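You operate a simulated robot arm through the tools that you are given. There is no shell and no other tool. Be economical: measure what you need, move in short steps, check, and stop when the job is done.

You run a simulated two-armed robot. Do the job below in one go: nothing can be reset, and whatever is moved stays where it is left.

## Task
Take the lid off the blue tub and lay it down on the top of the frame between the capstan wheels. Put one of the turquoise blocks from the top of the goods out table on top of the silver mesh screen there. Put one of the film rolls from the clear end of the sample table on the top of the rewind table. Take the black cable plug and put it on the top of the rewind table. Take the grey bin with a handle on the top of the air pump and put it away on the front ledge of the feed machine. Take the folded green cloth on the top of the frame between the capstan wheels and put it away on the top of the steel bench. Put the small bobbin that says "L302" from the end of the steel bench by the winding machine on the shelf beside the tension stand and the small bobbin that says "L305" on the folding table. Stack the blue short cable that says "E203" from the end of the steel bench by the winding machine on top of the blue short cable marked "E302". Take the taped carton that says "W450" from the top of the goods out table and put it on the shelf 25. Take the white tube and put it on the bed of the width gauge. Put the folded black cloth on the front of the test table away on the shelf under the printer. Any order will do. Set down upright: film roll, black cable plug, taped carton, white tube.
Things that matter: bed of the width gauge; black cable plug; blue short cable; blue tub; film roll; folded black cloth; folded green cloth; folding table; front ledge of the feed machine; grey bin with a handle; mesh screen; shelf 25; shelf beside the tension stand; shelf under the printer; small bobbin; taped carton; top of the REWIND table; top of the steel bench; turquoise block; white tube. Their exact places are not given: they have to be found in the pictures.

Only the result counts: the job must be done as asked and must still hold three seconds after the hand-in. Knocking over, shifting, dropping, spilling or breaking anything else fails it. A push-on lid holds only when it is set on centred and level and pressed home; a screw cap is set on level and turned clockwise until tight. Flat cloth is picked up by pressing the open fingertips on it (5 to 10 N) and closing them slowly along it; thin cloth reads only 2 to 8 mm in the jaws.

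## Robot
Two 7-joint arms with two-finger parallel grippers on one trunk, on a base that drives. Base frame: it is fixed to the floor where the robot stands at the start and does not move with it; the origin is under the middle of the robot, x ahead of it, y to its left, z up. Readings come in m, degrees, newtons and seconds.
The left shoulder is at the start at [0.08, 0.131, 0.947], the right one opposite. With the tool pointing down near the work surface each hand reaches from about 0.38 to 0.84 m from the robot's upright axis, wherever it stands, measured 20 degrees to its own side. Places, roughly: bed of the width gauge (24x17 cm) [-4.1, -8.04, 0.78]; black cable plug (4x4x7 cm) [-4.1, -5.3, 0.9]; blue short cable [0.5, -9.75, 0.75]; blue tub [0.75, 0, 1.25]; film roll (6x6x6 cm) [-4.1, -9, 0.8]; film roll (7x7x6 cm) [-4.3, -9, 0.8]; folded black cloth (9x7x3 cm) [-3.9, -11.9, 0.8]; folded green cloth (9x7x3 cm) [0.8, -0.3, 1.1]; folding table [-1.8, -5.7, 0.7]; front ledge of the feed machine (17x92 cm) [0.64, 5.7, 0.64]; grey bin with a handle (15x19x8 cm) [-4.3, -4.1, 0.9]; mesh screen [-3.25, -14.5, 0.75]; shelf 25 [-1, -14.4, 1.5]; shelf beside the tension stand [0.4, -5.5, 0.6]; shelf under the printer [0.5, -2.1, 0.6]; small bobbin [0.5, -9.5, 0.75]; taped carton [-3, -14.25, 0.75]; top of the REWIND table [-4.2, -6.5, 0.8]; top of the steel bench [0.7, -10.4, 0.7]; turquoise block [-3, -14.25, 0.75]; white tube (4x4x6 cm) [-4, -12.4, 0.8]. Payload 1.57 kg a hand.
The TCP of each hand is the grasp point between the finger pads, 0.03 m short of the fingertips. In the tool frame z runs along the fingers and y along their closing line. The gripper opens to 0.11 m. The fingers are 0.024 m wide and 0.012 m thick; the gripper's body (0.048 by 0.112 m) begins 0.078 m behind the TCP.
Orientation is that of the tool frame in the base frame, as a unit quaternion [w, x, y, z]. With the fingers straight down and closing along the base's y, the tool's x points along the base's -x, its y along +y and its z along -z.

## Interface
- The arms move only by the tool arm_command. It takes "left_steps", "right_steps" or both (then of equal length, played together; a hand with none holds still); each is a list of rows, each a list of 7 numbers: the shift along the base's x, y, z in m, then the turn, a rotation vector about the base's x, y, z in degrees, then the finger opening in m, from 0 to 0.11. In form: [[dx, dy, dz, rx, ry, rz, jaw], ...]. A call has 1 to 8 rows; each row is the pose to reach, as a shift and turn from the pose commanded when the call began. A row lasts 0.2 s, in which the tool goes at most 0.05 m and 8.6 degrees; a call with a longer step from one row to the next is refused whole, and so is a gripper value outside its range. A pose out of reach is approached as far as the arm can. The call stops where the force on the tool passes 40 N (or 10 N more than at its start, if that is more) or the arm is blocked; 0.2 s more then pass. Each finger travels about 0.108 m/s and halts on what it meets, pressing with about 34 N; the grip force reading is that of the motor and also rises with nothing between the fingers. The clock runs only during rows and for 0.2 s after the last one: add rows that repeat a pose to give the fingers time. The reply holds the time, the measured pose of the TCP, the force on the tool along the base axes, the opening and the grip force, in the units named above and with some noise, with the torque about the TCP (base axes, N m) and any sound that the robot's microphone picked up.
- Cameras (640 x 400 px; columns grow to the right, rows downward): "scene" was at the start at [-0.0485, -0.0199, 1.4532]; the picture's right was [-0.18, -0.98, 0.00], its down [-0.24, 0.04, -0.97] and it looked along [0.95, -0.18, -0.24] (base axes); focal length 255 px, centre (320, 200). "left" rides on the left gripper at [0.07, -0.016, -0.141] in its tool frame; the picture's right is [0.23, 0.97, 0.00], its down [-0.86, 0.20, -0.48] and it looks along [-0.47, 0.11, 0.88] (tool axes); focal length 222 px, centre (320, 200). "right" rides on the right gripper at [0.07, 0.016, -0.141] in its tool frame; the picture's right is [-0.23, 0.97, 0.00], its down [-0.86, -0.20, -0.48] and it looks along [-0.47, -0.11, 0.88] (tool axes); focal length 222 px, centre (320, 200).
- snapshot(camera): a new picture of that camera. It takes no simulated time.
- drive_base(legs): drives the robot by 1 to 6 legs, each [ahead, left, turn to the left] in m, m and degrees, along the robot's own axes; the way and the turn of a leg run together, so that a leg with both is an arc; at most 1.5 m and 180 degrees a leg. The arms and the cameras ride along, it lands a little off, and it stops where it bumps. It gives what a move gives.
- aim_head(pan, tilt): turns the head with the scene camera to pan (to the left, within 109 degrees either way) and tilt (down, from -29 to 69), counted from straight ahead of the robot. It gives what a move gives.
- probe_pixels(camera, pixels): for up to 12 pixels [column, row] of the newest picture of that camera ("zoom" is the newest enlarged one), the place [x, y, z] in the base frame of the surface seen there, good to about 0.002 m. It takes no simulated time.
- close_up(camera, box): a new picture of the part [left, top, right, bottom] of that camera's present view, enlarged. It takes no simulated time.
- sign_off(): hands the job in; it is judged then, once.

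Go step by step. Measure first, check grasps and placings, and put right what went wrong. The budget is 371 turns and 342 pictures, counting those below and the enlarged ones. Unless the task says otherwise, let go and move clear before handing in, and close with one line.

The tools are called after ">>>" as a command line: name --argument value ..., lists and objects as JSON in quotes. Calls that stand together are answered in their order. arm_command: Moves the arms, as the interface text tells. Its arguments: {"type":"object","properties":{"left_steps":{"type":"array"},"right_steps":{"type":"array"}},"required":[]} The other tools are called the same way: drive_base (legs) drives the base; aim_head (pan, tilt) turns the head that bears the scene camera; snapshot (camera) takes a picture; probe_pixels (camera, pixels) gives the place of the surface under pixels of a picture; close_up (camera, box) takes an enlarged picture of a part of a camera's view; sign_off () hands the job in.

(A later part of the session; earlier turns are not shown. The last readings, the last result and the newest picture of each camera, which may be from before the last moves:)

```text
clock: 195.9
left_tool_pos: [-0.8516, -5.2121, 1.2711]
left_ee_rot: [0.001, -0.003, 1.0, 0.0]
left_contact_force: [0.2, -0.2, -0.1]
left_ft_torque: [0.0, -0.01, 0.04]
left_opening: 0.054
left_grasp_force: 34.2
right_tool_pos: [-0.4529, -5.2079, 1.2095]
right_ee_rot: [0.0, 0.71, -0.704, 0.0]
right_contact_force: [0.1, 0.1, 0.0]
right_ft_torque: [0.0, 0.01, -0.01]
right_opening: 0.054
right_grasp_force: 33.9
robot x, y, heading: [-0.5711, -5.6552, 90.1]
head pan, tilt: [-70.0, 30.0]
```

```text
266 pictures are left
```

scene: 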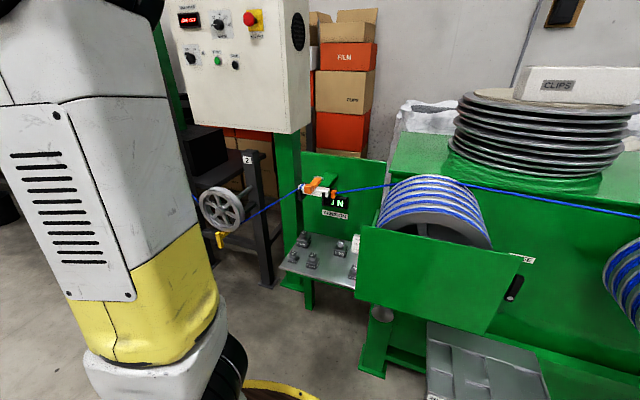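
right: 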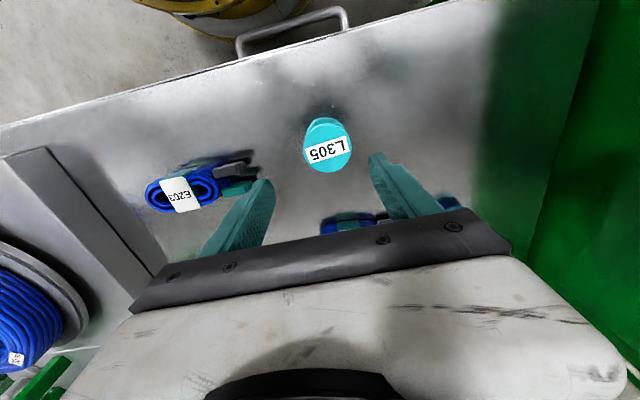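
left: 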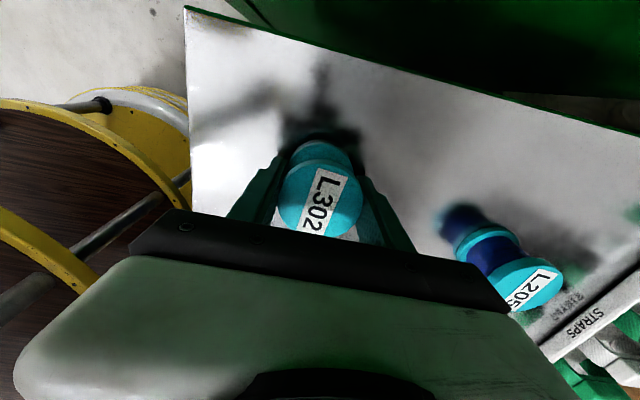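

>>> probe_pixels --camera "scene" --pixels '[[285, 262], [352, 285], [320, 280], [335, 240], [300, 245], [312, 262], [345, 250], [370, 290], [303, 240], [260, 270], [320, 250]]'

>>> close_up --camera "scene" --box '[260, 210, 388, 290]'

```text
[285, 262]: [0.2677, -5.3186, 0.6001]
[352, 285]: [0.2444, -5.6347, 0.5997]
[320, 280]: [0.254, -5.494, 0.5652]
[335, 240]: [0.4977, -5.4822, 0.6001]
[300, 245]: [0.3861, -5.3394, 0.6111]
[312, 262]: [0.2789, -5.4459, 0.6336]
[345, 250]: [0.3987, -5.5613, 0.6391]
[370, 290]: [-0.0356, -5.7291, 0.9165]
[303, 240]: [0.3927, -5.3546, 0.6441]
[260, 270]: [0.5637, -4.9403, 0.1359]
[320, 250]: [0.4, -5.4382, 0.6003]
```

```text
5.00 times, centred on (324, 250) of scene
```

zoom: 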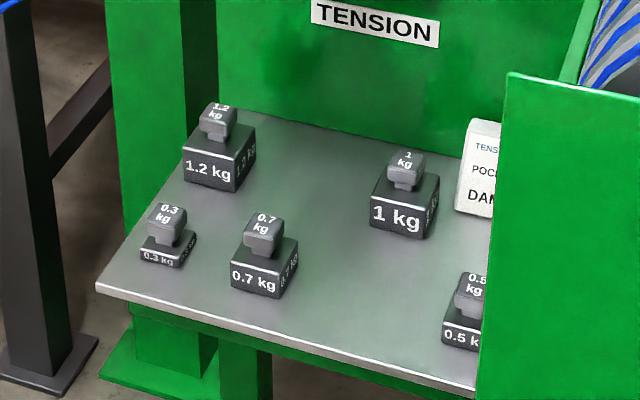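

>>> probe_pixels --camera "scene" --pixels '[[350, 188], [318, 186], [260, 207], [220, 208], [360, 235], [520, 262], [400, 300], [480, 330], [360, 300], [335, 195], [220, 240], [250, 190]]'

```text
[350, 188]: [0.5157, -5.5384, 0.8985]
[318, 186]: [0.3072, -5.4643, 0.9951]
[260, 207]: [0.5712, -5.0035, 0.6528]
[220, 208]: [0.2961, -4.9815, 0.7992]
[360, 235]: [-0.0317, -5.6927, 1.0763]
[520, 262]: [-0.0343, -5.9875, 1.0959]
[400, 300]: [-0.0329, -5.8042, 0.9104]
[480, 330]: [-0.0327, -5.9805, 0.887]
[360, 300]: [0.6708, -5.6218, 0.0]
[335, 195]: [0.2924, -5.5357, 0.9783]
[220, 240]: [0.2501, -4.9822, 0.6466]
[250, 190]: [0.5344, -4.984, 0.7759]
```

The shelf has a wire over it at x≈0.3, z≈0.98, so the bobbin must go in with a tilted tool. I'll go to the folding table first to set L305 down and regrasp L302 tilted.

>>> drive_base --legs '[[0, 0, 90]]'

>>> aim_head --pan 0 --tilt 35

>>> snapshot --camera "scene"

```text
clock: 200.2
left_tool_pos: [-1.0108, -5.9347, 1.2709]
left_ee_rot: [0.001, 0.711, -0.703, 0.0]
left_contact_force: [-0.3, -1.0, -0.5]
left_ft_torque: [0.01, -0.04, 0.01]
left_opening: 0.0537
left_grasp_force: 33.9
right_tool_pos: [-1.0191, -5.5358, 1.2083]
right_ee_rot: [0.0, 1.0, 0.007, 0.0]
right_contact_force: [-0.3, -0.4, -0.5]
right_ft_torque: [0.02, -0.02, 0.0]
right_opening: 0.054
right_grasp_force: 34.0
robot x, y, heading: [-0.5755, -5.6506, -179.5]
head pan, tilt: [-70.0, 30.0]
```

```text
clock: 201.6
left_tool_pos: [-1.0105, -5.9358, 1.2727]
left_ee_rot: [0.001, 0.711, -0.703, -0.001]
left_contact_force: [-0.3, 0.2, 0.0]
left_ft_torque: [0.01, 0.01, -0.01]
left_opening: 0.0538
left_grasp_force: 34.4
right_tool_pos: [-1.0193, -5.5349, 1.2094]
right_ee_rot: [0.0, 1.0, 0.007, 0.0]
right_contact_force: [-0.5, -0.5, 0.3]
right_ft_torque: [-0.01, 0.0, -0.03]
right_opening: 0.0541
right_grasp_force: 33.5
robot x, y, heading: [-0.571, -5.6528, -179.5]
head pan, tilt: [0.0, 35.0]
```

```text
264 pictures are left
```

scene: 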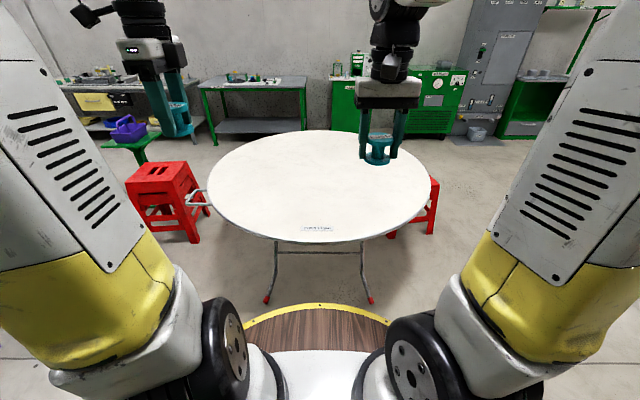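

>>> probe_pixels --camera "scene" --pixels '[[317, 238], [318, 200], [270, 215], [370, 215], [240, 215], [318, 131], [280, 200]]'

```text
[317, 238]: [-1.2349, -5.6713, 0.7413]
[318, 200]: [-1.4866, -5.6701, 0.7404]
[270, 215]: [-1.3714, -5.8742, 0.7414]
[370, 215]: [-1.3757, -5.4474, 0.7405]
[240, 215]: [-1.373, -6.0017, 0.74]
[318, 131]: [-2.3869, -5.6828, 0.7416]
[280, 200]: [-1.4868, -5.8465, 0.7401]
```

>>> drive_base --legs '[[0.3, 0, -0.5]]'

>>> arm_command --left_steps '[[-0.02, 0, -0.045, 0, 0, 0, 0.035], [-0.04, 0, -0.09, 0, 0, 0, 0.035], [-0.06, 0, -0.135, 0, 0, 0, 0.035], [-0.08, 0, -0.18, 0, 0, 0, 0.035], [-0.1, 0, -0.225, 0, 0, 0, 0.035], [-0.12, 0, -0.27, 0, 0, 0, 0.035], [-0.14, 0, -0.315, 0, 0, 0, 0.035], [-0.16, 0, -0.36, 0, 0, 0, 0.035]]' --right_steps '[[-0.02, 0, -0.045, 0, 0, 0, 0.035], [-0.04, 0, -0.09, 0, 0, 0, 0.035], [-0.06, 0, -0.135, 0, 0, 0, 0.035], [-0.08, 0, -0.18, 0, 0, 0, 0.035], [-0.1, 0, -0.225, 0, 0, 0, 0.035], [-0.12, 0, -0.27, 0, 0, 0, 0.035], [-0.14, 0, -0.315, 0, 0, 0, 0.035], [-0.16, 0, -0.36, 0, 0, 0, 0.035]]'

>>> snapshot --camera "scene"

```text
clock: 203.6
left_tool_pos: [-1.3104, -5.9317, 1.2714]
left_ee_rot: [0.001, -0.706, 0.708, 0.0]
left_contact_force: [0.7, 0.1, -0.8]
left_ft_torque: [-0.01, -0.01, 0.0]
left_opening: 0.0534
left_grasp_force: 33.7
right_tool_pos: [-1.3149, -5.5314, 1.2096]
right_ee_rot: [0.0, 1.0, 0.001, 0.0]
right_contact_force: [0.3, -0.4, -0.3]
right_ft_torque: [0.01, 0.02, -0.01]
right_opening: 0.054
right_grasp_force: 34.7
robot x, y, heading: [-0.8674, -5.6524, 180.1]
head pan, tilt: [0.0, 35.0]
```

```text
clock: 205.4
left_tool_pos: [-1.4684, -5.9299, 0.9108]
left_ee_rot: [-0.001, -0.706, 0.708, 0.0]
left_contact_force: [0.9, -0.3, 0.5]
left_ft_torque: [-0.01, 0.02, -0.01]
left_opening: 0.0534
left_grasp_force: 34.1
right_tool_pos: [-1.4728, -5.5304, 0.8498]
right_ee_rot: [-0.001, 1.0, 0.0, 0.0]
right_contact_force: [0.6, 0.6, -0.6]
right_ft_torque: [0.01, 0.05, 0.02]
right_opening: 0.0539
right_grasp_force: 34.1
robot x, y, heading: [-0.8692, -5.6568, 179.8]
head pan, tilt: [0.0, 35.0]
```

```text
263 pictures are left
```

scene: 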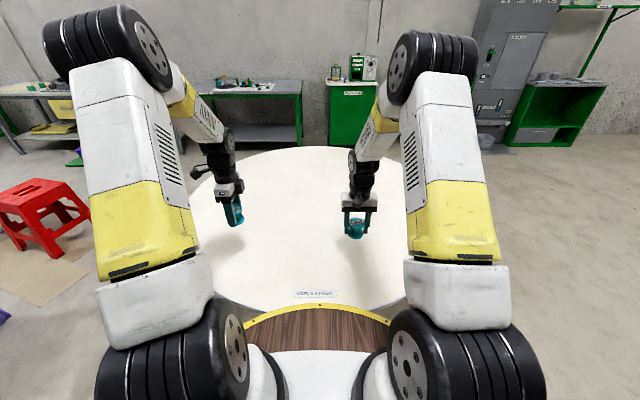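

>>> arm_command --left_steps '[[0, 0.02, -0.03, 0, 0, 0, 0.035], [0, 0.04, -0.06, 0, 0, 0, 0.035], [0, 0.06, -0.09, 0, 0, 0, 0.035], [0, 0.06, -0.12, 0, 0, 0, 0.035], [0, 0.06, -0.132, 0, 0, 0, 0.035], [0, 0.06, -0.134, 0, 0, 0, 0.035], [0, 0.06, -0.134, 0, 0, 0, 0.035]]' --right_steps '[[0, 0, -0.015, 0, 0, 0, 0.035], [0, 0, -0.03, 0, 0, 0, 0.035], [0, 0, -0.045, 0, 0, 0, 0.035], [0, 0, -0.06, 0, 0, 0, 0.035], [0, 0, -0.07, 0, 0, 0, 0.035], [0, 0, -0.073, 0, 0, 0, 0.035], [0, 0, -0.073, 0, 0, 0, 0.035]]'

>>> close_up --camera "scene" --box '[200, 160, 400, 285]'

```text
clock: 207.0
left_tool_pos: [-1.4703, -5.8719, 0.7794]
left_ee_rot: [0.0, -0.706, 0.708, 0.0]
left_contact_force: [0.0, 0.3, -0.9]
left_ft_torque: [0.02, -0.01, 0.01]
left_opening: 0.0536
left_grasp_force: 34.6
right_tool_pos: [-1.4739, -5.531, 0.7756]
right_ee_rot: [-0.001, 1.0, 0.002, -0.001]
right_contact_force: [-0.9, -0.3, -0.5]
right_ft_torque: [-0.01, 0.01, 0.0]
right_opening: 0.0536
right_grasp_force: 34.0
robot x, y, heading: [-0.8679, -5.6556, 180.1]
head pan, tilt: [0.0, 35.0]
```

```text
3.20 times, centred on (300, 222) of scene
```

zoom: 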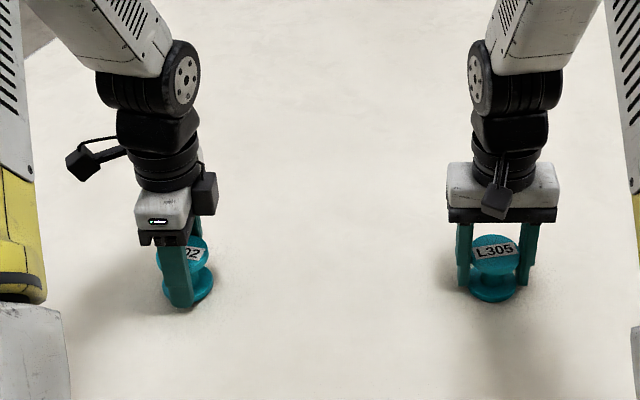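

>>> arm_command --left_steps '[[0, 0, -0.002, 0, 0, 0, 0.035], [0, 0, -0.004, 0, 0, 0, 0.035], [0, 0, -0.004, 0, 0, 0, 0.035]]' --right_steps '[[0, 0, -0.001, 0, 0, 0, 0.035], [0, 0, -0.002, 0, 0, 0, 0.035], [0, 0, -0.002, 0, 0, 0, 0.035]]'

```text
clock: 207.8
left_tool_pos: [-1.4711, -5.8713, 0.7738]
left_ee_rot: [0.0, -0.706, 0.708, 0.0]
left_contact_force: [0.7, -0.1, -0.7]
left_ft_torque: [-0.02, 0.0, -0.02]
left_opening: 0.0537
left_grasp_force: 34.0
right_tool_pos: [-1.4741, -5.5319, 0.7751]
right_ee_rot: [0.001, 1.0, 0.001, 0.0]
right_contact_force: [4.3, 1.9, 14.7]
right_ft_torque: [0.07, -0.16, -0.06]
right_opening: 0.0535
right_grasp_force: 33.9
robot x, y, heading: [-0.8691, -5.6585, 179.8]
head pan, tilt: [0.0, 35.0]
```

Right has touched down; the left is about a millimetre away. I'll lower the left slightly, then release both and rise.

>>> arm_command --left_steps '[[0, 0, -0.001, 0, 0, 0, 0.035], [0, 0, -0.001, 0, 0, 0, 0.06], [0, 0, -0.001, 0, 0, 0, 0.08], [0, 0, 0.04, 0, 0, 0, 0.08], [0, 0, 0.085, 0, 0, 0, 0.08], [0, 0, 0.12, 0, 0, 0, 0.08]]' --right_steps '[[0, 0, 0.001, 0, 0, 0, 0.06], [0, 0, 0.001, 0, 0, 0, 0.08], [0, 0, 0.001, 0, 0, 0, 0.08], [0, 0, 0.045, 0, 0, 0, 0.08], [0, 0, 0.09, 0, 0, 0, 0.08], [0, 0, 0.13, 0, 0, 0, 0.08]]'

>>> snapshot --camera "scene"

>>> snapshot --camera "left"

```text
clock: 209.2
left_tool_pos: [-1.4706, -5.8719, 0.8935]
left_ee_rot: [0.002, -0.706, 0.708, -0.001]
left_contact_force: [-0.9, -1.1, -0.3]
left_ft_torque: [0.02, -0.04, 0.0]
left_opening: 0.0799
left_grasp_force: 0.1
right_tool_pos: [-1.4751, -5.5322, 0.9047]
right_ee_rot: [0.0, 1.0, 0.001, 0.001]
right_contact_force: [0.8, -0.3, 0.5]
right_ft_torque: [0.0, -0.09, 0.03]
right_opening: 0.0799
right_grasp_force: 0.1
robot x, y, heading: [-0.8721, -5.6538, 180.1]
head pan, tilt: [0.0, 35.0]
```

```text
261 pictures are left
```

scene: 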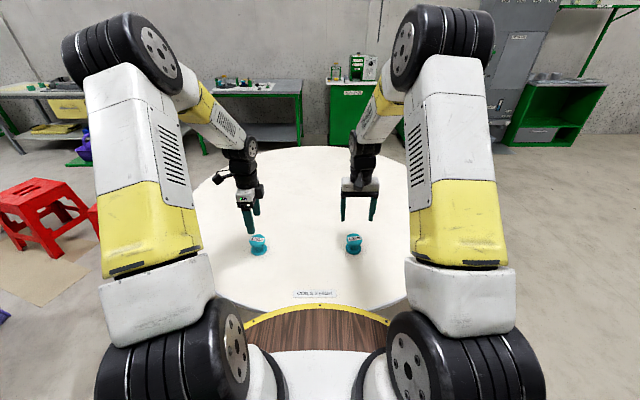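

```text
260 pictures are left
```

left: 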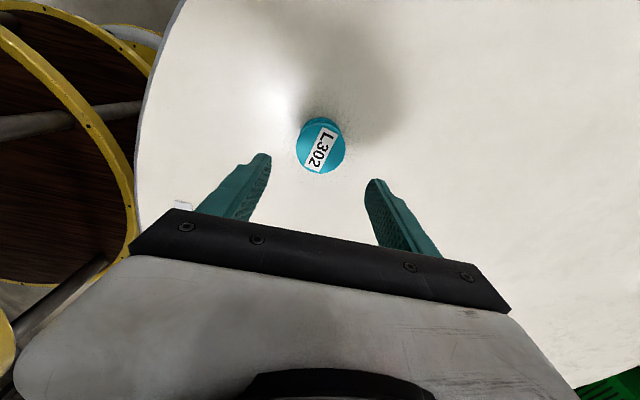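

Both bobbins stand on the folding table. I'll turn the left hand 90° and tilt it 30° forward, then regrasp L302 for the shelf.

>>> arm_command --left_steps '[[0.01, 0, 0.01, 0, 0, 8.5, 0.09], [0.02, 0, 0.02, 0, 0, 17, 0.09], [0.03, 0, 0.02, 0, 0, 25.5, 0.09], [0.04, 0, 0.02, 0, 0, 34, 0.09], [0.05, 0, 0.02, 0, 0, 42.5, 0.09], [0.06, 0, 0.02, 0, 0, 51, 0.09], [0.06, 0, 0.02, 0, 0, 59.5, 0.09], [0.06, 0, 0.02, 0, 0, 68, 0.09]]'

>>> arm_command --left_steps '[[0, 0, 0, 0, 0, 8, 0.09], [0, 0, 0, 0, 0, 16, 0.09], [0, 0, 0, 0, 0, 22, 0.09]]'

>>> arm_command --left_steps '[[0, 0, 0, 0, 8, 0, 0.09], [0, 0, 0, 0, 16, 0, 0.09], [0, 0, 0, 0, 24, 0, 0.09], [0, 0, 0, 0, 30, 0, 0.085]]'

>>> snapshot --camera "left"

>>> snapshot --camera "scene"

```text
clock: 211.0
left_tool_pos: [-1.4105, -5.8722, 0.9145]
left_ee_rot: [0.0, 0.982, -0.191, 0.0]
left_contact_force: [0.3, 0.0, -0.2]
left_ft_torque: [-0.02, -0.01, 0.0]
left_opening: 0.0902
left_grasp_force: 0.1
right_tool_pos: [-1.4747, -5.532, 0.9038]
right_ee_rot: [0.0, 1.0, 0.001, 0.0]
right_contact_force: [0.2, -0.2, 1.1]
right_ft_torque: [0.0, 0.04, 0.02]
right_opening: 0.0798
right_grasp_force: 0.1
robot x, y, heading: [-0.8661, -5.6571, 180.0]
head pan, tilt: [0.0, 35.0]
```

```text
clock: 211.8
left_tool_pos: [-1.4111, -5.8704, 0.9135]
left_ee_rot: [0.0, 1.0, -0.001, 0.0]
left_contact_force: [0.7, -0.7, -0.5]
left_ft_torque: [0.01, 0.01, 0.03]
left_opening: 0.0899
left_grasp_force: 0.0
right_tool_pos: [-1.4753, -5.5319, 0.904]
right_ee_rot: [0.0, 1.0, 0.001, -0.001]
right_contact_force: [-0.8, -0.1, -0.4]
right_ft_torque: [0.02, 0.02, -0.01]
right_opening: 0.0802
right_grasp_force: 0.1
robot x, y, heading: [-0.8706, -5.6564, 179.8]
head pan, tilt: [0.0, 35.0]
```

```text
clock: 212.8
left_tool_pos: [-1.4106, -5.871, 0.9132]
left_ee_rot: [0.0, 0.966, -0.001, -0.26]
left_contact_force: [0.0, 0.1, -1.1]
left_ft_torque: [-0.02, -0.04, -0.01]
left_opening: 0.0851
left_grasp_force: 0.2
right_tool_pos: [-1.4755, -5.531, 0.9042]
right_ee_rot: [-0.001, 1.0, 0.002, -0.001]
right_contact_force: [-0.6, 0.8, -0.4]
right_ft_torque: [0.01, 0.01, 0.04]
right_opening: 0.0799
right_grasp_force: 0.0
robot x, y, heading: [-0.8694, -5.6549, 180.0]
head pan, tilt: [0.0, 35.0]
```

```text
259 pictures are left
```

left: 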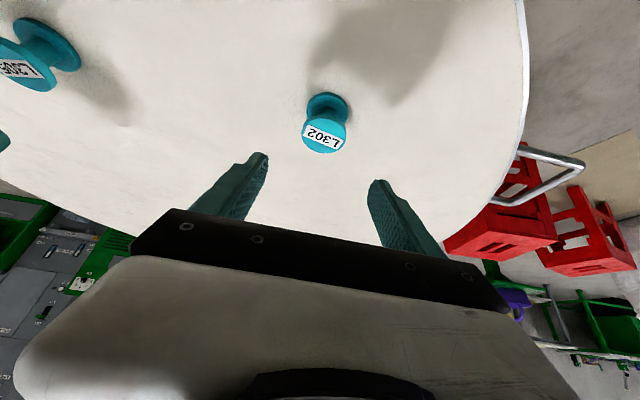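

```text
258 pictures are left
```

scene: 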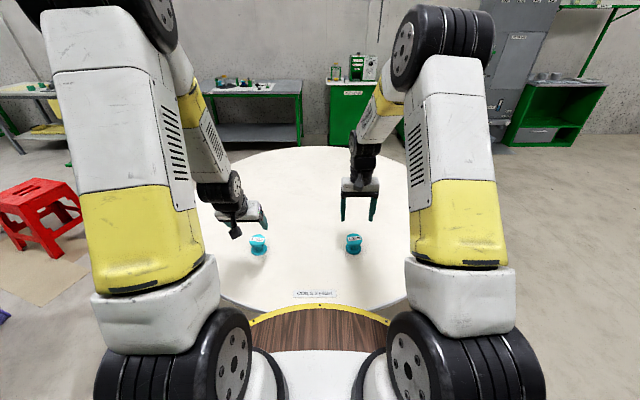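

>>> probe_pixels --camera "left" --pixels '[[326, 135], [304, 132], [347, 138], [326, 118], [324, 151]]'

```text
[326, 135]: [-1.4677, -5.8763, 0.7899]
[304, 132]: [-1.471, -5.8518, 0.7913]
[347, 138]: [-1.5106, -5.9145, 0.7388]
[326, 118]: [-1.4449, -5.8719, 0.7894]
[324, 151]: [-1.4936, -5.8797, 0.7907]
```

>>> arm_command --left_steps '[[0, -0.003, -0.033, 0, 0, 0, 0.085], [-0.02, -0.003, -0.067, 0, 0, 0, 0.085], [-0.04, -0.003, -0.102, 0, 0, 0, 0.085], [-0.0594, -0.003, -0.136, 0, 0, 0, 0.085], [-0.0594, -0.003, -0.136, 0, 0, 0, 0.06], [-0.0594, -0.003, -0.136, 0, 0, 0, 0.035], [-0.0594, -0.003, -0.136, 0, 0, 0, 0.035]]'

>>> close_up --camera "scene" --box '[180, 180, 340, 280]'

```text
clock: 214.4
left_tool_pos: [-1.4701, -5.8762, 0.7789]
left_ee_rot: [0.001, 0.966, -0.001, -0.258]
left_contact_force: [0.0, 0.4, 0.3]
left_ft_torque: [0.05, -0.04, 0.0]
left_opening: 0.0534
left_grasp_force: 33.5
right_tool_pos: [-1.4747, -5.5306, 0.9045]
right_ee_rot: [0.0, 1.0, 0.0, 0.0]
right_contact_force: [-0.3, 0.6, 0.0]
right_ft_torque: [-0.03, 0.01, 0.01]
right_opening: 0.0799
right_grasp_force: 0.1
robot x, y, heading: [-0.8716, -5.6547, 180.1]
head pan, tilt: [0.0, 35.0]
```

```text
4.00 times, centred on (260, 230) of scene
```

zoom: 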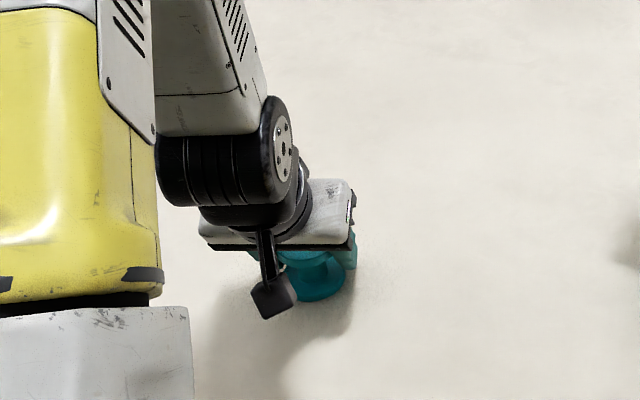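

L302 is regripped with the tilted tool. I'll lift it and tuck the right hand.

>>> arm_command --left_steps '[[0, 0, 0.045, 0, 0, 0, 0.035], [0, 0, 0.09, 0, 0, 0, 0.035], [0.02, 0, 0.13, 0, 0, 0, 0.035], [0.04, 0, 0.17, 0, 0, 0, 0.035], [0.06, 0, 0.21, 0, 0, 0, 0.035], [0.08, 0, 0.25, 0, 0, 0, 0.035], [0.1, 0, 0.29, 0, 0, 0, 0.035], [0.11, 0, 0.33, 0, 0, 0, 0.035]]' --right_steps '[[0, 0, 0.045, 0, 0, 0, 0.08], [0.02, 0, 0.085, 0, 0, 0, 0.08], [0.04, 0.01, 0.125, 0, 0, 0, 0.08], [0.065, 0.02, 0.165, 0, 0, 0, 0.08], [0.09, 0.03, 0.205, 0, 0, 0, 0.08], [0.115, 0.04, 0.245, 0, 0, 0, 0.08], [0.14, 0.05, 0.285, 0, 0, 0, 0.08], [0.165, 0.06, 0.325, 0, 0, 0, 0.08]]'

>>> arm_command --right_steps '[[0.035, 0.01, 0.03, 0, 0, 0, 0.08], [0.07, 0.02, 0.06, 0, 0, 0, 0.08], [0.1, 0.02, 0.08, 0, 0, 0, 0.08]]'

>>> snapshot --camera "scene"

```text
clock: 216.2
left_tool_pos: [-1.3614, -5.8759, 1.1058]
left_ee_rot: [0.001, 0.966, 0.0, -0.258]
left_contact_force: [-0.4, 0.1, 0.0]
left_ft_torque: [0.0, -0.02, 0.0]
left_opening: 0.0535
left_grasp_force: 33.6
right_tool_pos: [-1.3084, -5.4728, 1.2296]
right_ee_rot: [0.0, 1.0, 0.0, 0.002]
right_contact_force: [-0.5, -0.3, 0.0]
right_ft_torque: [0.02, -0.09, 0.02]
right_opening: 0.0801
right_grasp_force: 0.0
robot x, y, heading: [-0.8647, -5.6533, 179.8]
head pan, tilt: [0.0, 35.0]
```

```text
clock: 217.0
left_tool_pos: [-1.3614, -5.8742, 1.1068]
left_ee_rot: [0.0, 0.966, -0.001, -0.259]
left_contact_force: [0.6, 0.5, -0.5]
left_ft_torque: [0.03, -0.02, 0.06]
left_opening: 0.0534
left_grasp_force: 34.1
right_tool_pos: [-1.2093, -5.4512, 1.3096]
right_ee_rot: [0.0, 1.0, 0.001, 0.0]
right_contact_force: [-0.4, 0.4, -0.3]
right_ft_torque: [0.02, -0.05, 0.01]
right_opening: 0.0801
right_grasp_force: 0.1
robot x, y, heading: [-0.8689, -5.6546, 179.9]
head pan, tilt: [0.0, 35.0]
```

```text
256 pictures are left
```

scene: 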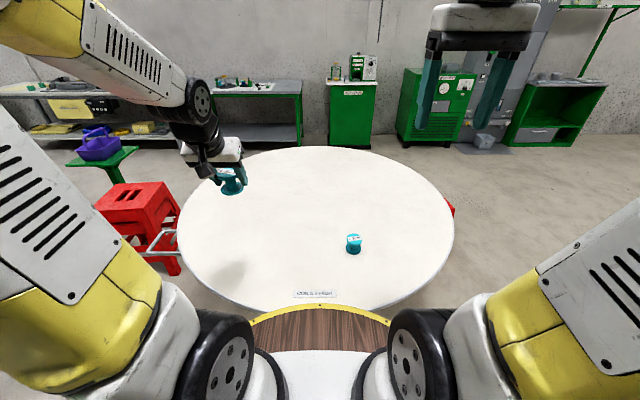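

>>> drive_base --legs '[[-0.1, 0, 0], [0, 0, 180], [0, 0.15, 0]]'

>>> aim_head --pan 0 --tilt 30

>>> snapshot --camera "scene"

```text
clock: 226.3
left_tool_pos: [-0.2493, -5.3211, 1.1074]
left_ee_rot: [0.259, 0.036, 0.965, -0.009]
left_contact_force: [-0.3, -0.2, -1.6]
left_ft_torque: [0.01, -0.01, -0.03]
left_opening: 0.0531
left_grasp_force: 33.7
right_tool_pos: [-0.4308, -5.7328, 1.3087]
right_ee_rot: [0.0, 0.037, 0.999, 0.0]
right_contact_force: [1.1, -0.7, -0.1]
right_ft_torque: [0.0, -0.01, -0.01]
right_opening: 0.08
right_grasp_force: 0.1
robot x, y, heading: [-0.7538, -5.5061, -4.6]
head pan, tilt: [0.0, 35.0]
```

```text
clock: 227.0
left_tool_pos: [-0.2503, -5.3206, 1.1059]
left_ee_rot: [0.259, 0.037, 0.965, -0.01]
left_contact_force: [-0.7, 1.1, -0.6]
left_ft_torque: [-0.02, -0.01, 0.02]
left_opening: 0.0533
left_grasp_force: 34.6
right_tool_pos: [-0.4308, -5.7324, 1.3082]
right_ee_rot: [0.0, 0.036, 0.999, 0.0]
right_contact_force: [-0.5, -0.2, 0.1]
right_ft_torque: [0.03, -0.02, -0.03]
right_opening: 0.0799
right_grasp_force: 0.2
robot x, y, heading: [-0.7561, -5.5076, -4.3]
head pan, tilt: [0.0, 30.0]
```

```text
255 pictures are left
```

scene: 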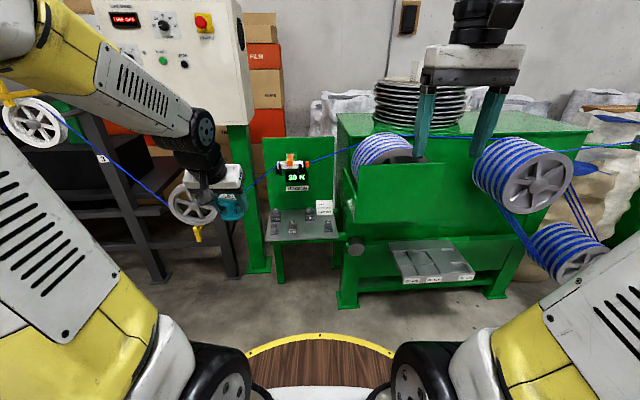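

>>> drive_base --legs '[[0.1, 0, 4.4]]'

>>> close_up --camera "scene" --box '[250, 170, 378, 250]'

```text
clock: 228.1
left_tool_pos: [-0.1653, -5.2861, 1.1081]
left_ee_rot: [0.259, -0.001, 0.966, 0.001]
left_contact_force: [0.2, -0.1, -1.1]
left_ft_torque: [-0.01, 0.0, 0.01]
left_opening: 0.0535
left_grasp_force: 33.2
right_tool_pos: [-0.3153, -5.7104, 1.3094]
right_ee_rot: [0.0, -0.002, 1.0, 0.0]
right_contact_force: [0.5, 0.9, -0.2]
right_ft_torque: [0.0, 0.01, -0.02]
right_opening: 0.0799
right_grasp_force: 0.0
robot x, y, heading: [-0.6544, -5.5089, 0.2]
head pan, tilt: [0.0, 30.0]
```

```text
5.00 times, centred on (314, 210) of scene
```

zoom: 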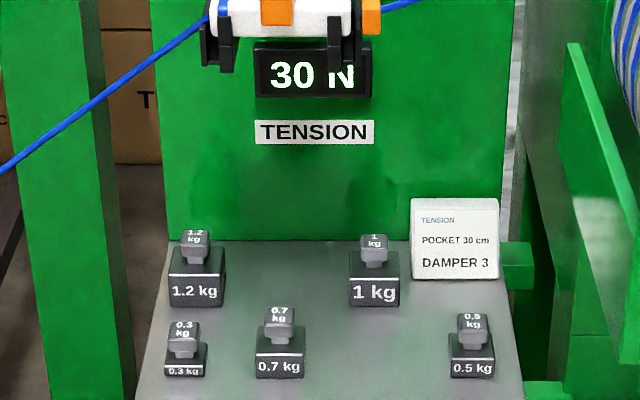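

>>> probe_pixels --camera "zoom" --pixels '[[303, 376], [449, 374], [375, 380], [375, 345], [350, 302], [398, 302], [330, 50], [285, 15], [160, 55], [400, 5], [550, 180], [600, 260]]'

```text
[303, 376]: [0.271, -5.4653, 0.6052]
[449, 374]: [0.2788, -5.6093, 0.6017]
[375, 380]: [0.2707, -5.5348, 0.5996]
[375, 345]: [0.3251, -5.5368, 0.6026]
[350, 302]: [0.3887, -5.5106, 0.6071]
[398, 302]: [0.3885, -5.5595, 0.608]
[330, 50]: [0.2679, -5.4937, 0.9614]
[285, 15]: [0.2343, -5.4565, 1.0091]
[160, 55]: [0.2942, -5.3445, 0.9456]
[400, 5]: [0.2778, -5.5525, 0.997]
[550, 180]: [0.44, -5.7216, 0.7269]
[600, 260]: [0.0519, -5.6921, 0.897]
```

The gap between the 0.7 and 0.5 kg weights is centred at (0.30, ‑5.537). I'll pull the left hand back, drive in, and then slide in along the tilt line.

>>> arm_command --left_steps '[[-0.03, -0.01, 0, 0, 0, 0, 0.035], [-0.06, -0.02, 0, 0, 0, 0, 0.035], [-0.09, -0.03, 0, 0, 0, 0, 0.035], [-0.12, -0.04, 0, 0, 0, 0, 0.035]]'

>>> drive_base --legs '[[0, -0.05, 0], [0.3, 0, -0.2]]'

>>> snapshot --camera "scene"

```text
clock: 229.1
left_tool_pos: [-0.281, -5.3246, 1.1121]
left_ee_rot: [0.257, -0.001, 0.966, 0.001]
left_contact_force: [0.1, 0.3, -0.2]
left_ft_torque: [-0.01, 0.04, 0.02]
left_opening: 0.0537
left_grasp_force: 33.8
left hand out of reach, approached as far as the arm can: row 4
right_tool_pos: [-0.3141, -5.7109, 1.3092]
right_ee_rot: [-0.001, -0.003, 1.0, 0.0]
right_contact_force: [0.0, -0.1, -0.2]
right_ft_torque: [-0.01, 0.05, 0.0]
right_opening: 0.0801
right_grasp_force: 0.1
robot x, y, heading: [-0.658, -5.5097, -0.0]
head pan, tilt: [0.0, 30.0]
```

```text
clock: 231.7
left_tool_pos: [0.019, -5.3756, 1.113]
left_ee_rot: [0.258, 0.0, 0.966, 0.001]
left_contact_force: [0.3, -0.2, -0.6]
left_ft_torque: [0.03, 0.05, -0.01]
left_opening: 0.0535
left_grasp_force: 34.1
right_tool_pos: [-0.0144, -5.7615, 1.3095]
right_ee_rot: [0.0, -0.002, 1.0, -0.001]
right_contact_force: [-0.1, -0.8, 0.4]
right_ft_torque: [-0.05, -0.03, 0.0]
right_opening: 0.0801
right_grasp_force: 0.2
robot x, y, heading: [-0.3561, -5.5584, 0.3]
head pan, tilt: [0.0, 30.0]
```

```text
253 pictures are left
```

scene: 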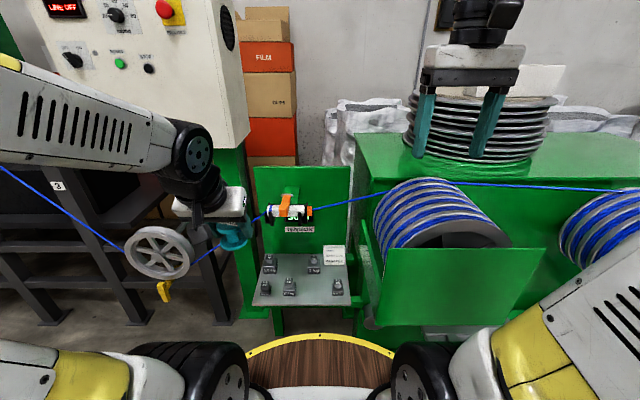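

>>> arm_command --left_steps '[[0.005, -0.035, -0.02, 0, 0, 0, 0.035], [0.015, -0.07, -0.04, 0, 0, 0, 0.035], [0.025, -0.105, -0.06, 0, 0, 0, 0.035], [0.04, -0.14, -0.08, 0, 0, 0, 0.035], [0.06, -0.161, -0.1, 0, 0, 0, 0.035], [0.081, -0.161, -0.123, 0, 0, 0, 0.035]]'

>>> snapshot --camera "scene"

>>> snapshot --camera "left"

```text
clock: 233.1
left_tool_pos: [0.0996, -5.535, 0.9899]
left_ee_rot: [0.258, -0.001, 0.966, 0.0]
left_contact_force: [-0.3, 0.3, -0.6]
left_ft_torque: [-0.01, -0.01, -0.03]
left_opening: 0.0534
left_grasp_force: 34.2
left hand out of reach, approached as far as the arm can: row 1, 2, 3, 4
right_tool_pos: [-0.0148, -5.7621, 1.3094]
right_ee_rot: [0.0, -0.002, 1.0, 0.001]
right_contact_force: [-0.7, 0.2, 0.7]
right_ft_torque: [0.01, -0.06, 0.01]
right_opening: 0.0803
right_grasp_force: 0.1
robot x, y, heading: [-0.3548, -5.5625, 0.4]
head pan, tilt: [0.0, 30.0]
```

```text
252 pictures are left
```

scene: 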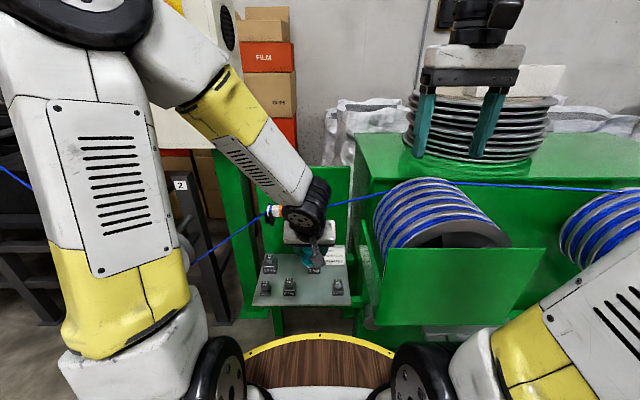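

```text
251 pictures are left
```

left: 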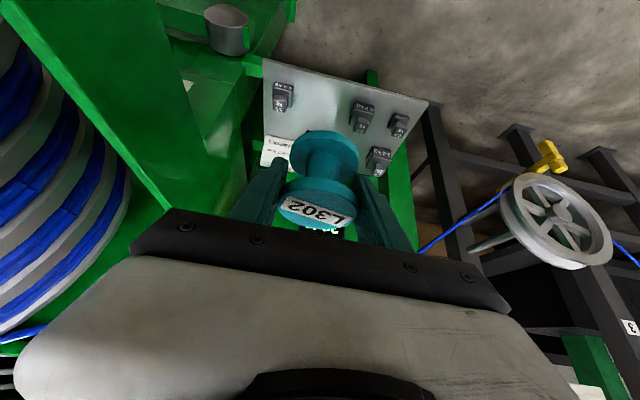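

>>> arm_command --left_steps '[[0.004, -0.002, -0.045, 0, 0, 0, 0.035], [0.026, -0.002, -0.083, 0, 0, 0, 0.035], [0.049, -0.002, -0.122, 0, 0, 0, 0.035], [0.071, -0.002, -0.16, 0, 0, 0, 0.035], [0.094, -0.002, -0.19, 0, 0, 0, 0.035]]'

>>> snapshot --camera "scene"

>>> snapshot --camera "left"

```text
clock: 234.3
left_tool_pos: [0.1951, -5.5409, 0.7999]
left_ee_rot: [0.258, -0.001, 0.966, 0.002]
left_contact_force: [-0.5, 0.1, -0.6]
left_ft_torque: [0.04, -0.02, 0.01]
left_opening: 0.0535
left_grasp_force: 34.1
right_tool_pos: [-0.0136, -5.762, 1.3099]
right_ee_rot: [0.0, -0.001, 1.0, 0.0]
right_contact_force: [-0.5, -0.3, -0.6]
right_ft_torque: [0.02, -0.02, 0.0]
right_opening: 0.0801
right_grasp_force: 0.1
robot x, y, heading: [-0.3521, -5.5612, 0.1]
head pan, tilt: [0.0, 30.0]
```

```text
250 pictures are left
```

scene: 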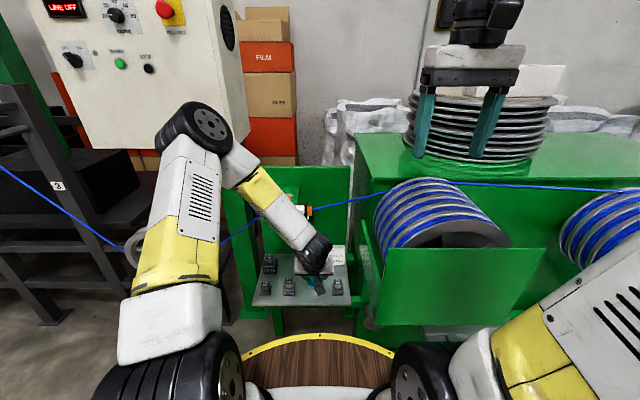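

```text
249 pictures are left
```

left: 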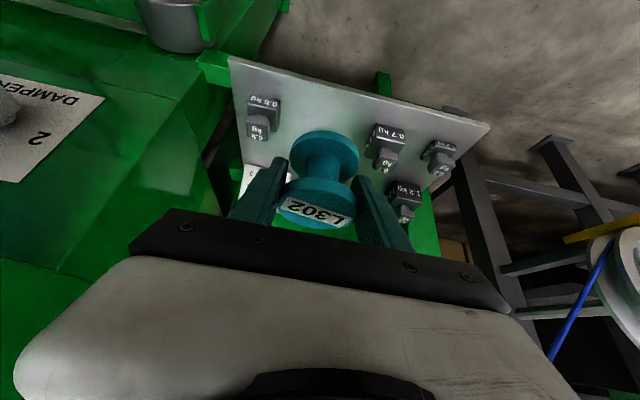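

>>> close_up --camera "scene" --box '[220, 150, 380, 310]'

>>> probe_pixels --camera "scene" --pixels '[[290, 210], [280, 205], [270, 200], [310, 235], [300, 222], [325, 240], [305, 210]]'

```text
2.50 times, centred on (300, 230) of scene
```

zoom: 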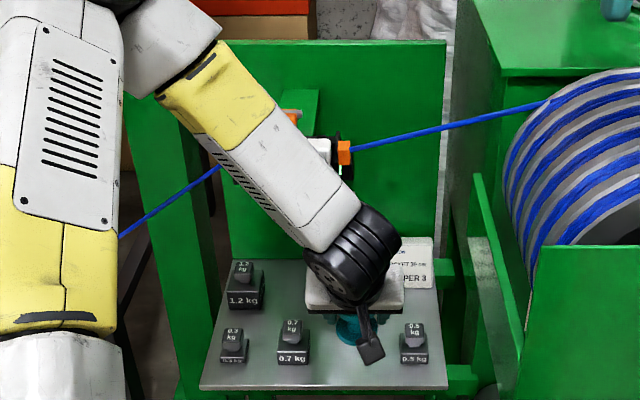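

```text
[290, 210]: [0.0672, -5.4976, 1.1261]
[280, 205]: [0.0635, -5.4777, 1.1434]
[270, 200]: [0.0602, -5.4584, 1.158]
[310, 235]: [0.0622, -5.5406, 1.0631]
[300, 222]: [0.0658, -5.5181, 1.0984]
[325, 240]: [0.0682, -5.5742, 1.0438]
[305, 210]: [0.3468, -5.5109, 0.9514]
```

The forearm would brush the 30 N sensor if I continue. I'll tilt the tool another 25° to lower and pull back the wrist, then look again.

>>> arm_command --left_steps '[[0, 0, 0, 0, -8, 0, 0.035], [0, 0, 0, 0, -16, 0, 0.035], [0, 0, 0, 0, -24, 0, 0.035], [0, 0, 0, 0, -28, 0, 0.035]]'

>>> close_up --camera "scene" --box '[220, 150, 380, 310]'

>>> probe_pixels --camera "zoom" --pixels '[[200, 100], [250, 150], [300, 200], [340, 240], [370, 270]]'

```text
clock: 235.3
left_tool_pos: [0.1948, -5.539, 0.7997]
left_ee_rot: [0.485, 0.0, 0.875, 0.0]
left_contact_force: [0.1, 0.4, -0.8]
left_ft_torque: [0.0, 0.01, 0.03]
left_opening: 0.0535
left_grasp_force: 33.6
right_tool_pos: [-0.0146, -5.7615, 1.3082]
right_ee_rot: [0.0, -0.002, 1.0, 0.0]
right_contact_force: [-0.6, 0.9, -0.7]
right_ft_torque: [0.01, -0.01, 0.02]
right_opening: 0.0801
right_grasp_force: 0.0
robot x, y, heading: [-0.3588, -5.5594, -0.1]
head pan, tilt: [0.0, 30.0]
```

```text
2.50 times, centred on (300, 230) of scene
```

zoom: 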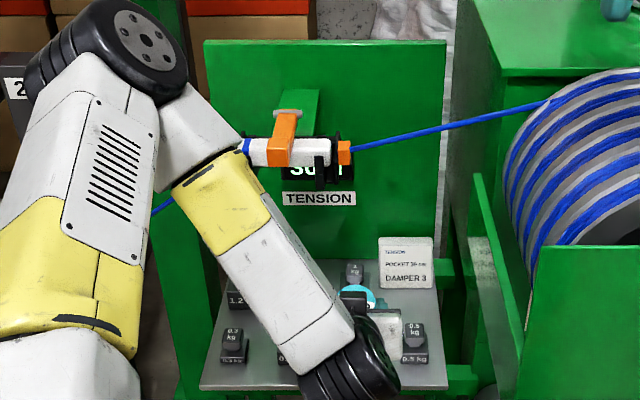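

```text
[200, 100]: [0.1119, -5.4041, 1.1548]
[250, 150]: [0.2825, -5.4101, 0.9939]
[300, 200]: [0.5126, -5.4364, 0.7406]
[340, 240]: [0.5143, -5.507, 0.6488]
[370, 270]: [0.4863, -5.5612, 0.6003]
```

Backing the base so the arm stretches more will keep the elbow away from the sensor. I'll drive back 0.22 m, undo most of the extra tilt, and re-extend.

>>> drive_base --legs '[[-0.24, 0, 0]]'

>>> arm_command --left_steps '[[0.045, 0, 0, 0, 6, 0, 0.035], [0.09, 0, 0, 0, 12, 0, 0.035], [0.13, 0, 0, 0, 18, 0, 0.035], [0.17, 0, 0, 0, 22, 0, 0.035], [0.21, 0, -0.01, 0, 22, 0, 0.035], [0.235, 0, -0.02, 0, 22, 0, 0.035]]'

>>> snapshot --camera "scene"

>>> snapshot --camera "left"

```text
clock: 237.1
left_tool_pos: [-0.0459, -5.5403, 0.7999]
left_ee_rot: [0.485, 0.002, 0.875, 0.0]
left_contact_force: [0.1, 0.0, -0.6]
left_ft_torque: [0.0, -0.01, 0.02]
left_opening: 0.0536
left_grasp_force: 34.2
right_tool_pos: [-0.254, -5.7616, 1.309]
right_ee_rot: [0.001, -0.001, 1.0, 0.0]
right_contact_force: [0.2, 0.6, -0.3]
right_ft_torque: [0.01, 0.02, 0.03]
right_opening: 0.08
right_grasp_force: 0.1
robot x, y, heading: [-0.5958, -5.5562, 0.2]
head pan, tilt: [0.0, 30.0]
```

```text
clock: 238.5
left_tool_pos: [0.1889, -5.5394, 0.779]
left_ee_rot: [0.308, 0.0, 0.952, -0.001]
left_contact_force: [0.1, -0.1, -1.4]
left_ft_torque: [-0.01, -0.01, -0.02]
left_opening: 0.0535
left_grasp_force: 34.2
right_tool_pos: [-0.2549, -5.7616, 1.3092]
right_ee_rot: [0.0, -0.001, 1.0, 0.0]
right_contact_force: [0.1, 0.2, 1.0]
right_ft_torque: [0.0, -0.02, 0.02]
right_opening: 0.0801
right_grasp_force: 0.1
robot x, y, heading: [-0.591, -5.5574, -0.1]
head pan, tilt: [0.0, 30.0]
```

```text
246 pictures are left
```

scene: 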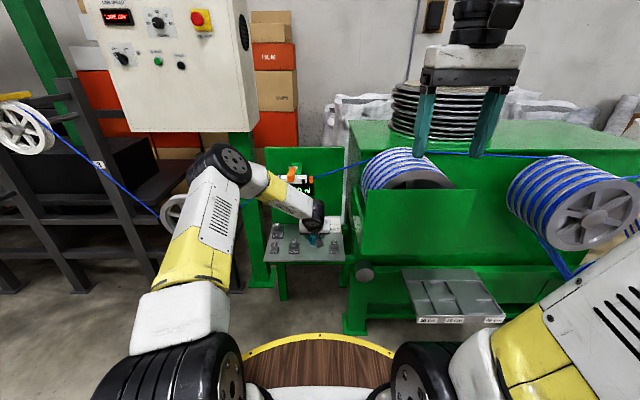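

```text
245 pictures are left
```

left: 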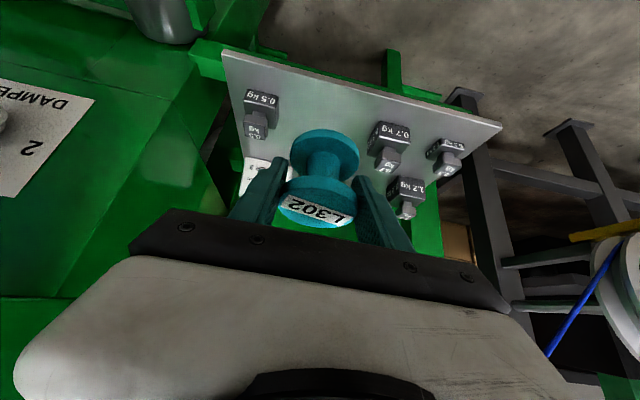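

>>> close_up --camera "scene" --box '[200, 130, 360, 290]'

>>> probe_pixels --camera "zoom" --pixels '[[230, 210], [280, 240], [340, 260], [390, 290], [290, 280], [230, 170], [380, 180], [460, 350]]'

```text
2.50 times, centred on (280, 210) of scene
```

zoom: 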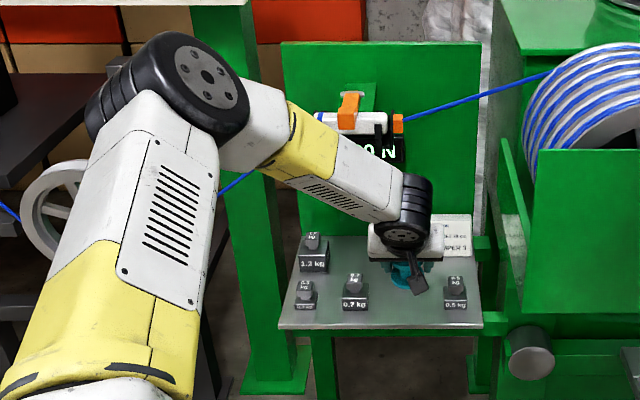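

```text
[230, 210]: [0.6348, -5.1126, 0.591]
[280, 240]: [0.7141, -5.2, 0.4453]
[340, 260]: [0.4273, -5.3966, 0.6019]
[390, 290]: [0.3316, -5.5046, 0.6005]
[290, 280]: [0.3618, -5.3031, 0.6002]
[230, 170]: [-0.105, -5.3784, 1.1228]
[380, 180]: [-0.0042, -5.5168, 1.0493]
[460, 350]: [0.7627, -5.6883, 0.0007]
```

>>> arm_command --left_steps '[[0.025, 0.001, -0.035, 0, 2, 0, 0.035], [0.05, 0.001, -0.07, 0, 4, 0, 0.035], [0.075, 0.001, -0.1, 0, 6, 0, 0.035], [0.098, 0.001, -0.125, 0, 6, 0, 0.035], [0.101, 0.001, -0.132, 0, 6, 0, 0.035]]'

>>> close_up --camera "scene" --box '[200, 130, 360, 290]'

>>> snapshot --camera "left"

```text
clock: 239.7
left_tool_pos: [0.2901, -5.5396, 0.6471]
left_ee_rot: [0.258, 0.0, 0.966, 0.0]
left_contact_force: [0.2, -0.8, -0.5]
left_ft_torque: [-0.01, 0.01, -0.03]
left_opening: 0.0531
left_grasp_force: 34.1
right_tool_pos: [-0.2539, -5.7619, 1.3105]
right_ee_rot: [0.0, -0.001, 1.0, 0.0]
right_contact_force: [0.1, 0.3, 0.0]
right_ft_torque: [-0.01, -0.03, 0.02]
right_opening: 0.0801
right_grasp_force: 0.1
robot x, y, heading: [-0.5958, -5.5584, -0.1]
head pan, tilt: [0.0, 30.0]
```

```text
2.50 times, centred on (280, 210) of scene
```

zoom: 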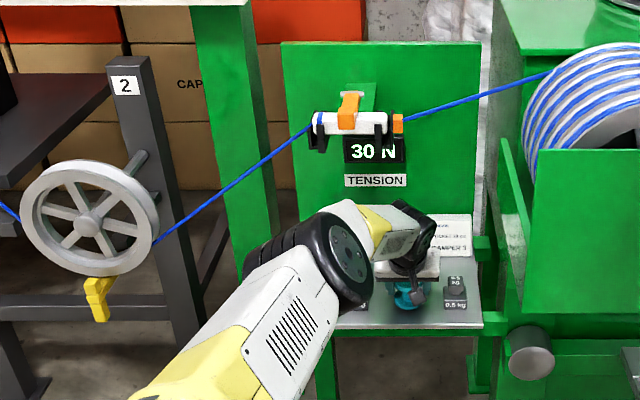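

```text
242 pictures are left
```

left: 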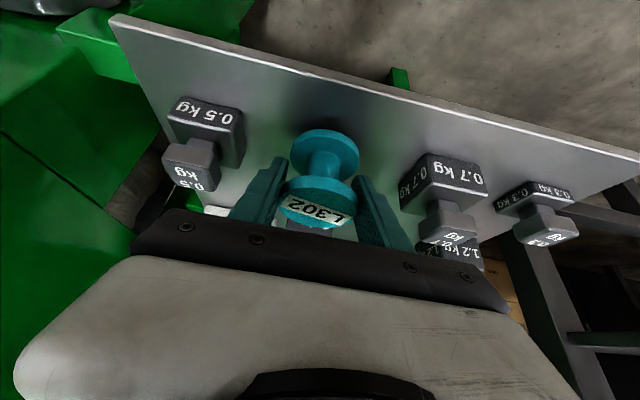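

>>> arm_command --left_steps '[[0, 0, -0.004, 0, 0, 0, 0.035], [0, 0, -0.008, 0, 0, 0, 0.035], [0, 0, -0.0095, 0, 0, 0, 0.035], [0, 0, -0.0095, 0, 0, 0, 0.035]]'

```text
clock: 240.7
left_tool_pos: [0.291, -5.54, 0.6389]
left_ee_rot: [0.258, 0.001, 0.966, 0.0]
left_contact_force: [-0.7, 1.2, 2.3]
left_ft_torque: [-0.01, -0.06, 0.01]
left_opening: 0.0535
left_grasp_force: 34.2
right_tool_pos: [-0.2545, -5.7623, 1.3098]
right_ee_rot: [-0.001, -0.001, 1.0, 0.001]
right_contact_force: [-0.7, -0.5, -0.8]
right_ft_torque: [0.03, -0.03, 0.0]
right_opening: 0.0801
right_grasp_force: 0.0
robot x, y, heading: [-0.59, -5.5583, -0.3]
head pan, tilt: [0.0, 30.0]
```

Touchdown. I'll open slightly, slide back along the tilt line, and retreat.

>>> arm_command --left_steps '[[0, 0, 0, 0, 0, 0, 0.06], [0, 0, 0, 0, 0, 0, 0.074], [0, 0, 0, 0, 0, 0, 0.074], [-0.015, 0, 0.026, 0, 0, 0, 0.074], [-0.035, 0, 0.06, 0, -2, 0, 0.074], [-0.06, 0, 0.095, 0, -4, 0, 0.074], [-0.09, 0, 0.13, 0, -6, 0, 0.074], [-0.125, 0, 0.14, 0, -6, 0, 0.074]]'

>>> close_up --camera "scene" --box '[240, 130, 360, 290]'

```text
clock: 242.5
left_tool_pos: [0.1686, -5.5385, 0.7801]
left_ee_rot: [0.308, 0.0, 0.951, 0.001]
left_contact_force: [0.1, -0.3, 0.4]
left_ft_torque: [-0.04, -0.03, -0.06]
left_opening: 0.0738
left_grasp_force: 0.2
right_tool_pos: [-0.2541, -5.7624, 1.3101]
right_ee_rot: [0.0, -0.001, 1.0, 0.0]
right_contact_force: [0.5, 0.9, -1.1]
right_ft_torque: [-0.04, 0.03, 0.0]
right_opening: 0.0799
right_grasp_force: 0.1
robot x, y, heading: [-0.595, -5.5583, -0.2]
head pan, tilt: [0.0, 30.0]
```

```text
2.50 times, centred on (300, 210) of scene
```

zoom: 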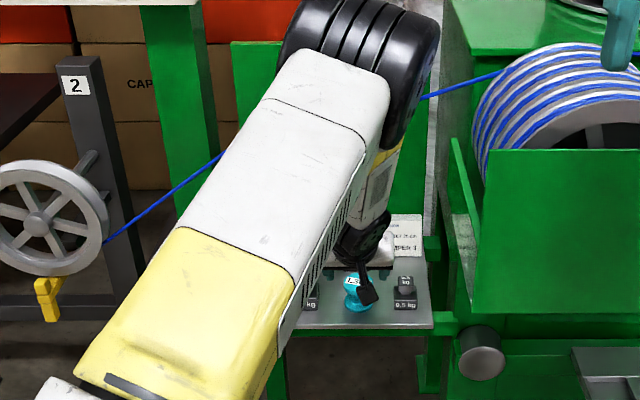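

>>> drive_base --legs '[[-0.3, 0, 0]]'

>>> snapshot --camera "scene"

```text
clock: 244.6
left_tool_pos: [-0.1341, -5.5377, 0.7818]
left_ee_rot: [0.309, 0.0, 0.951, 0.0]
left_contact_force: [0.3, -0.2, 0.1]
left_ft_torque: [-0.01, 0.0, -0.01]
left_opening: 0.0743
left_grasp_force: 0.0
right_tool_pos: [-0.5557, -5.7601, 1.3096]
right_ee_rot: [0.0, -0.002, 1.0, 0.001]
right_contact_force: [1.8, -0.9, -0.3]
right_ft_torque: [0.01, -0.02, 0.02]
right_opening: 0.0801
right_grasp_force: 0.0
robot x, y, heading: [-0.9007, -5.5577, 0.2]
head pan, tilt: [0.0, 30.0]
```

```text
240 pictures are left
```

scene: 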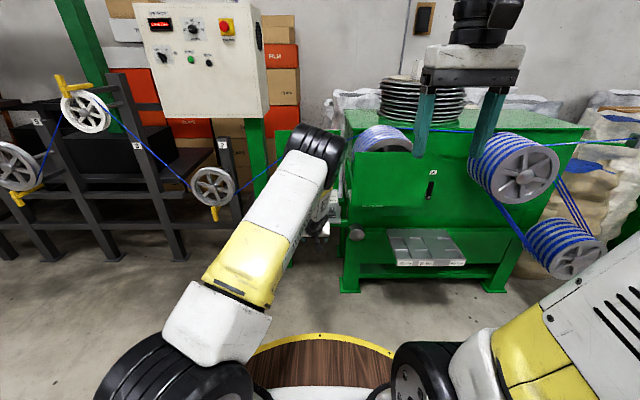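

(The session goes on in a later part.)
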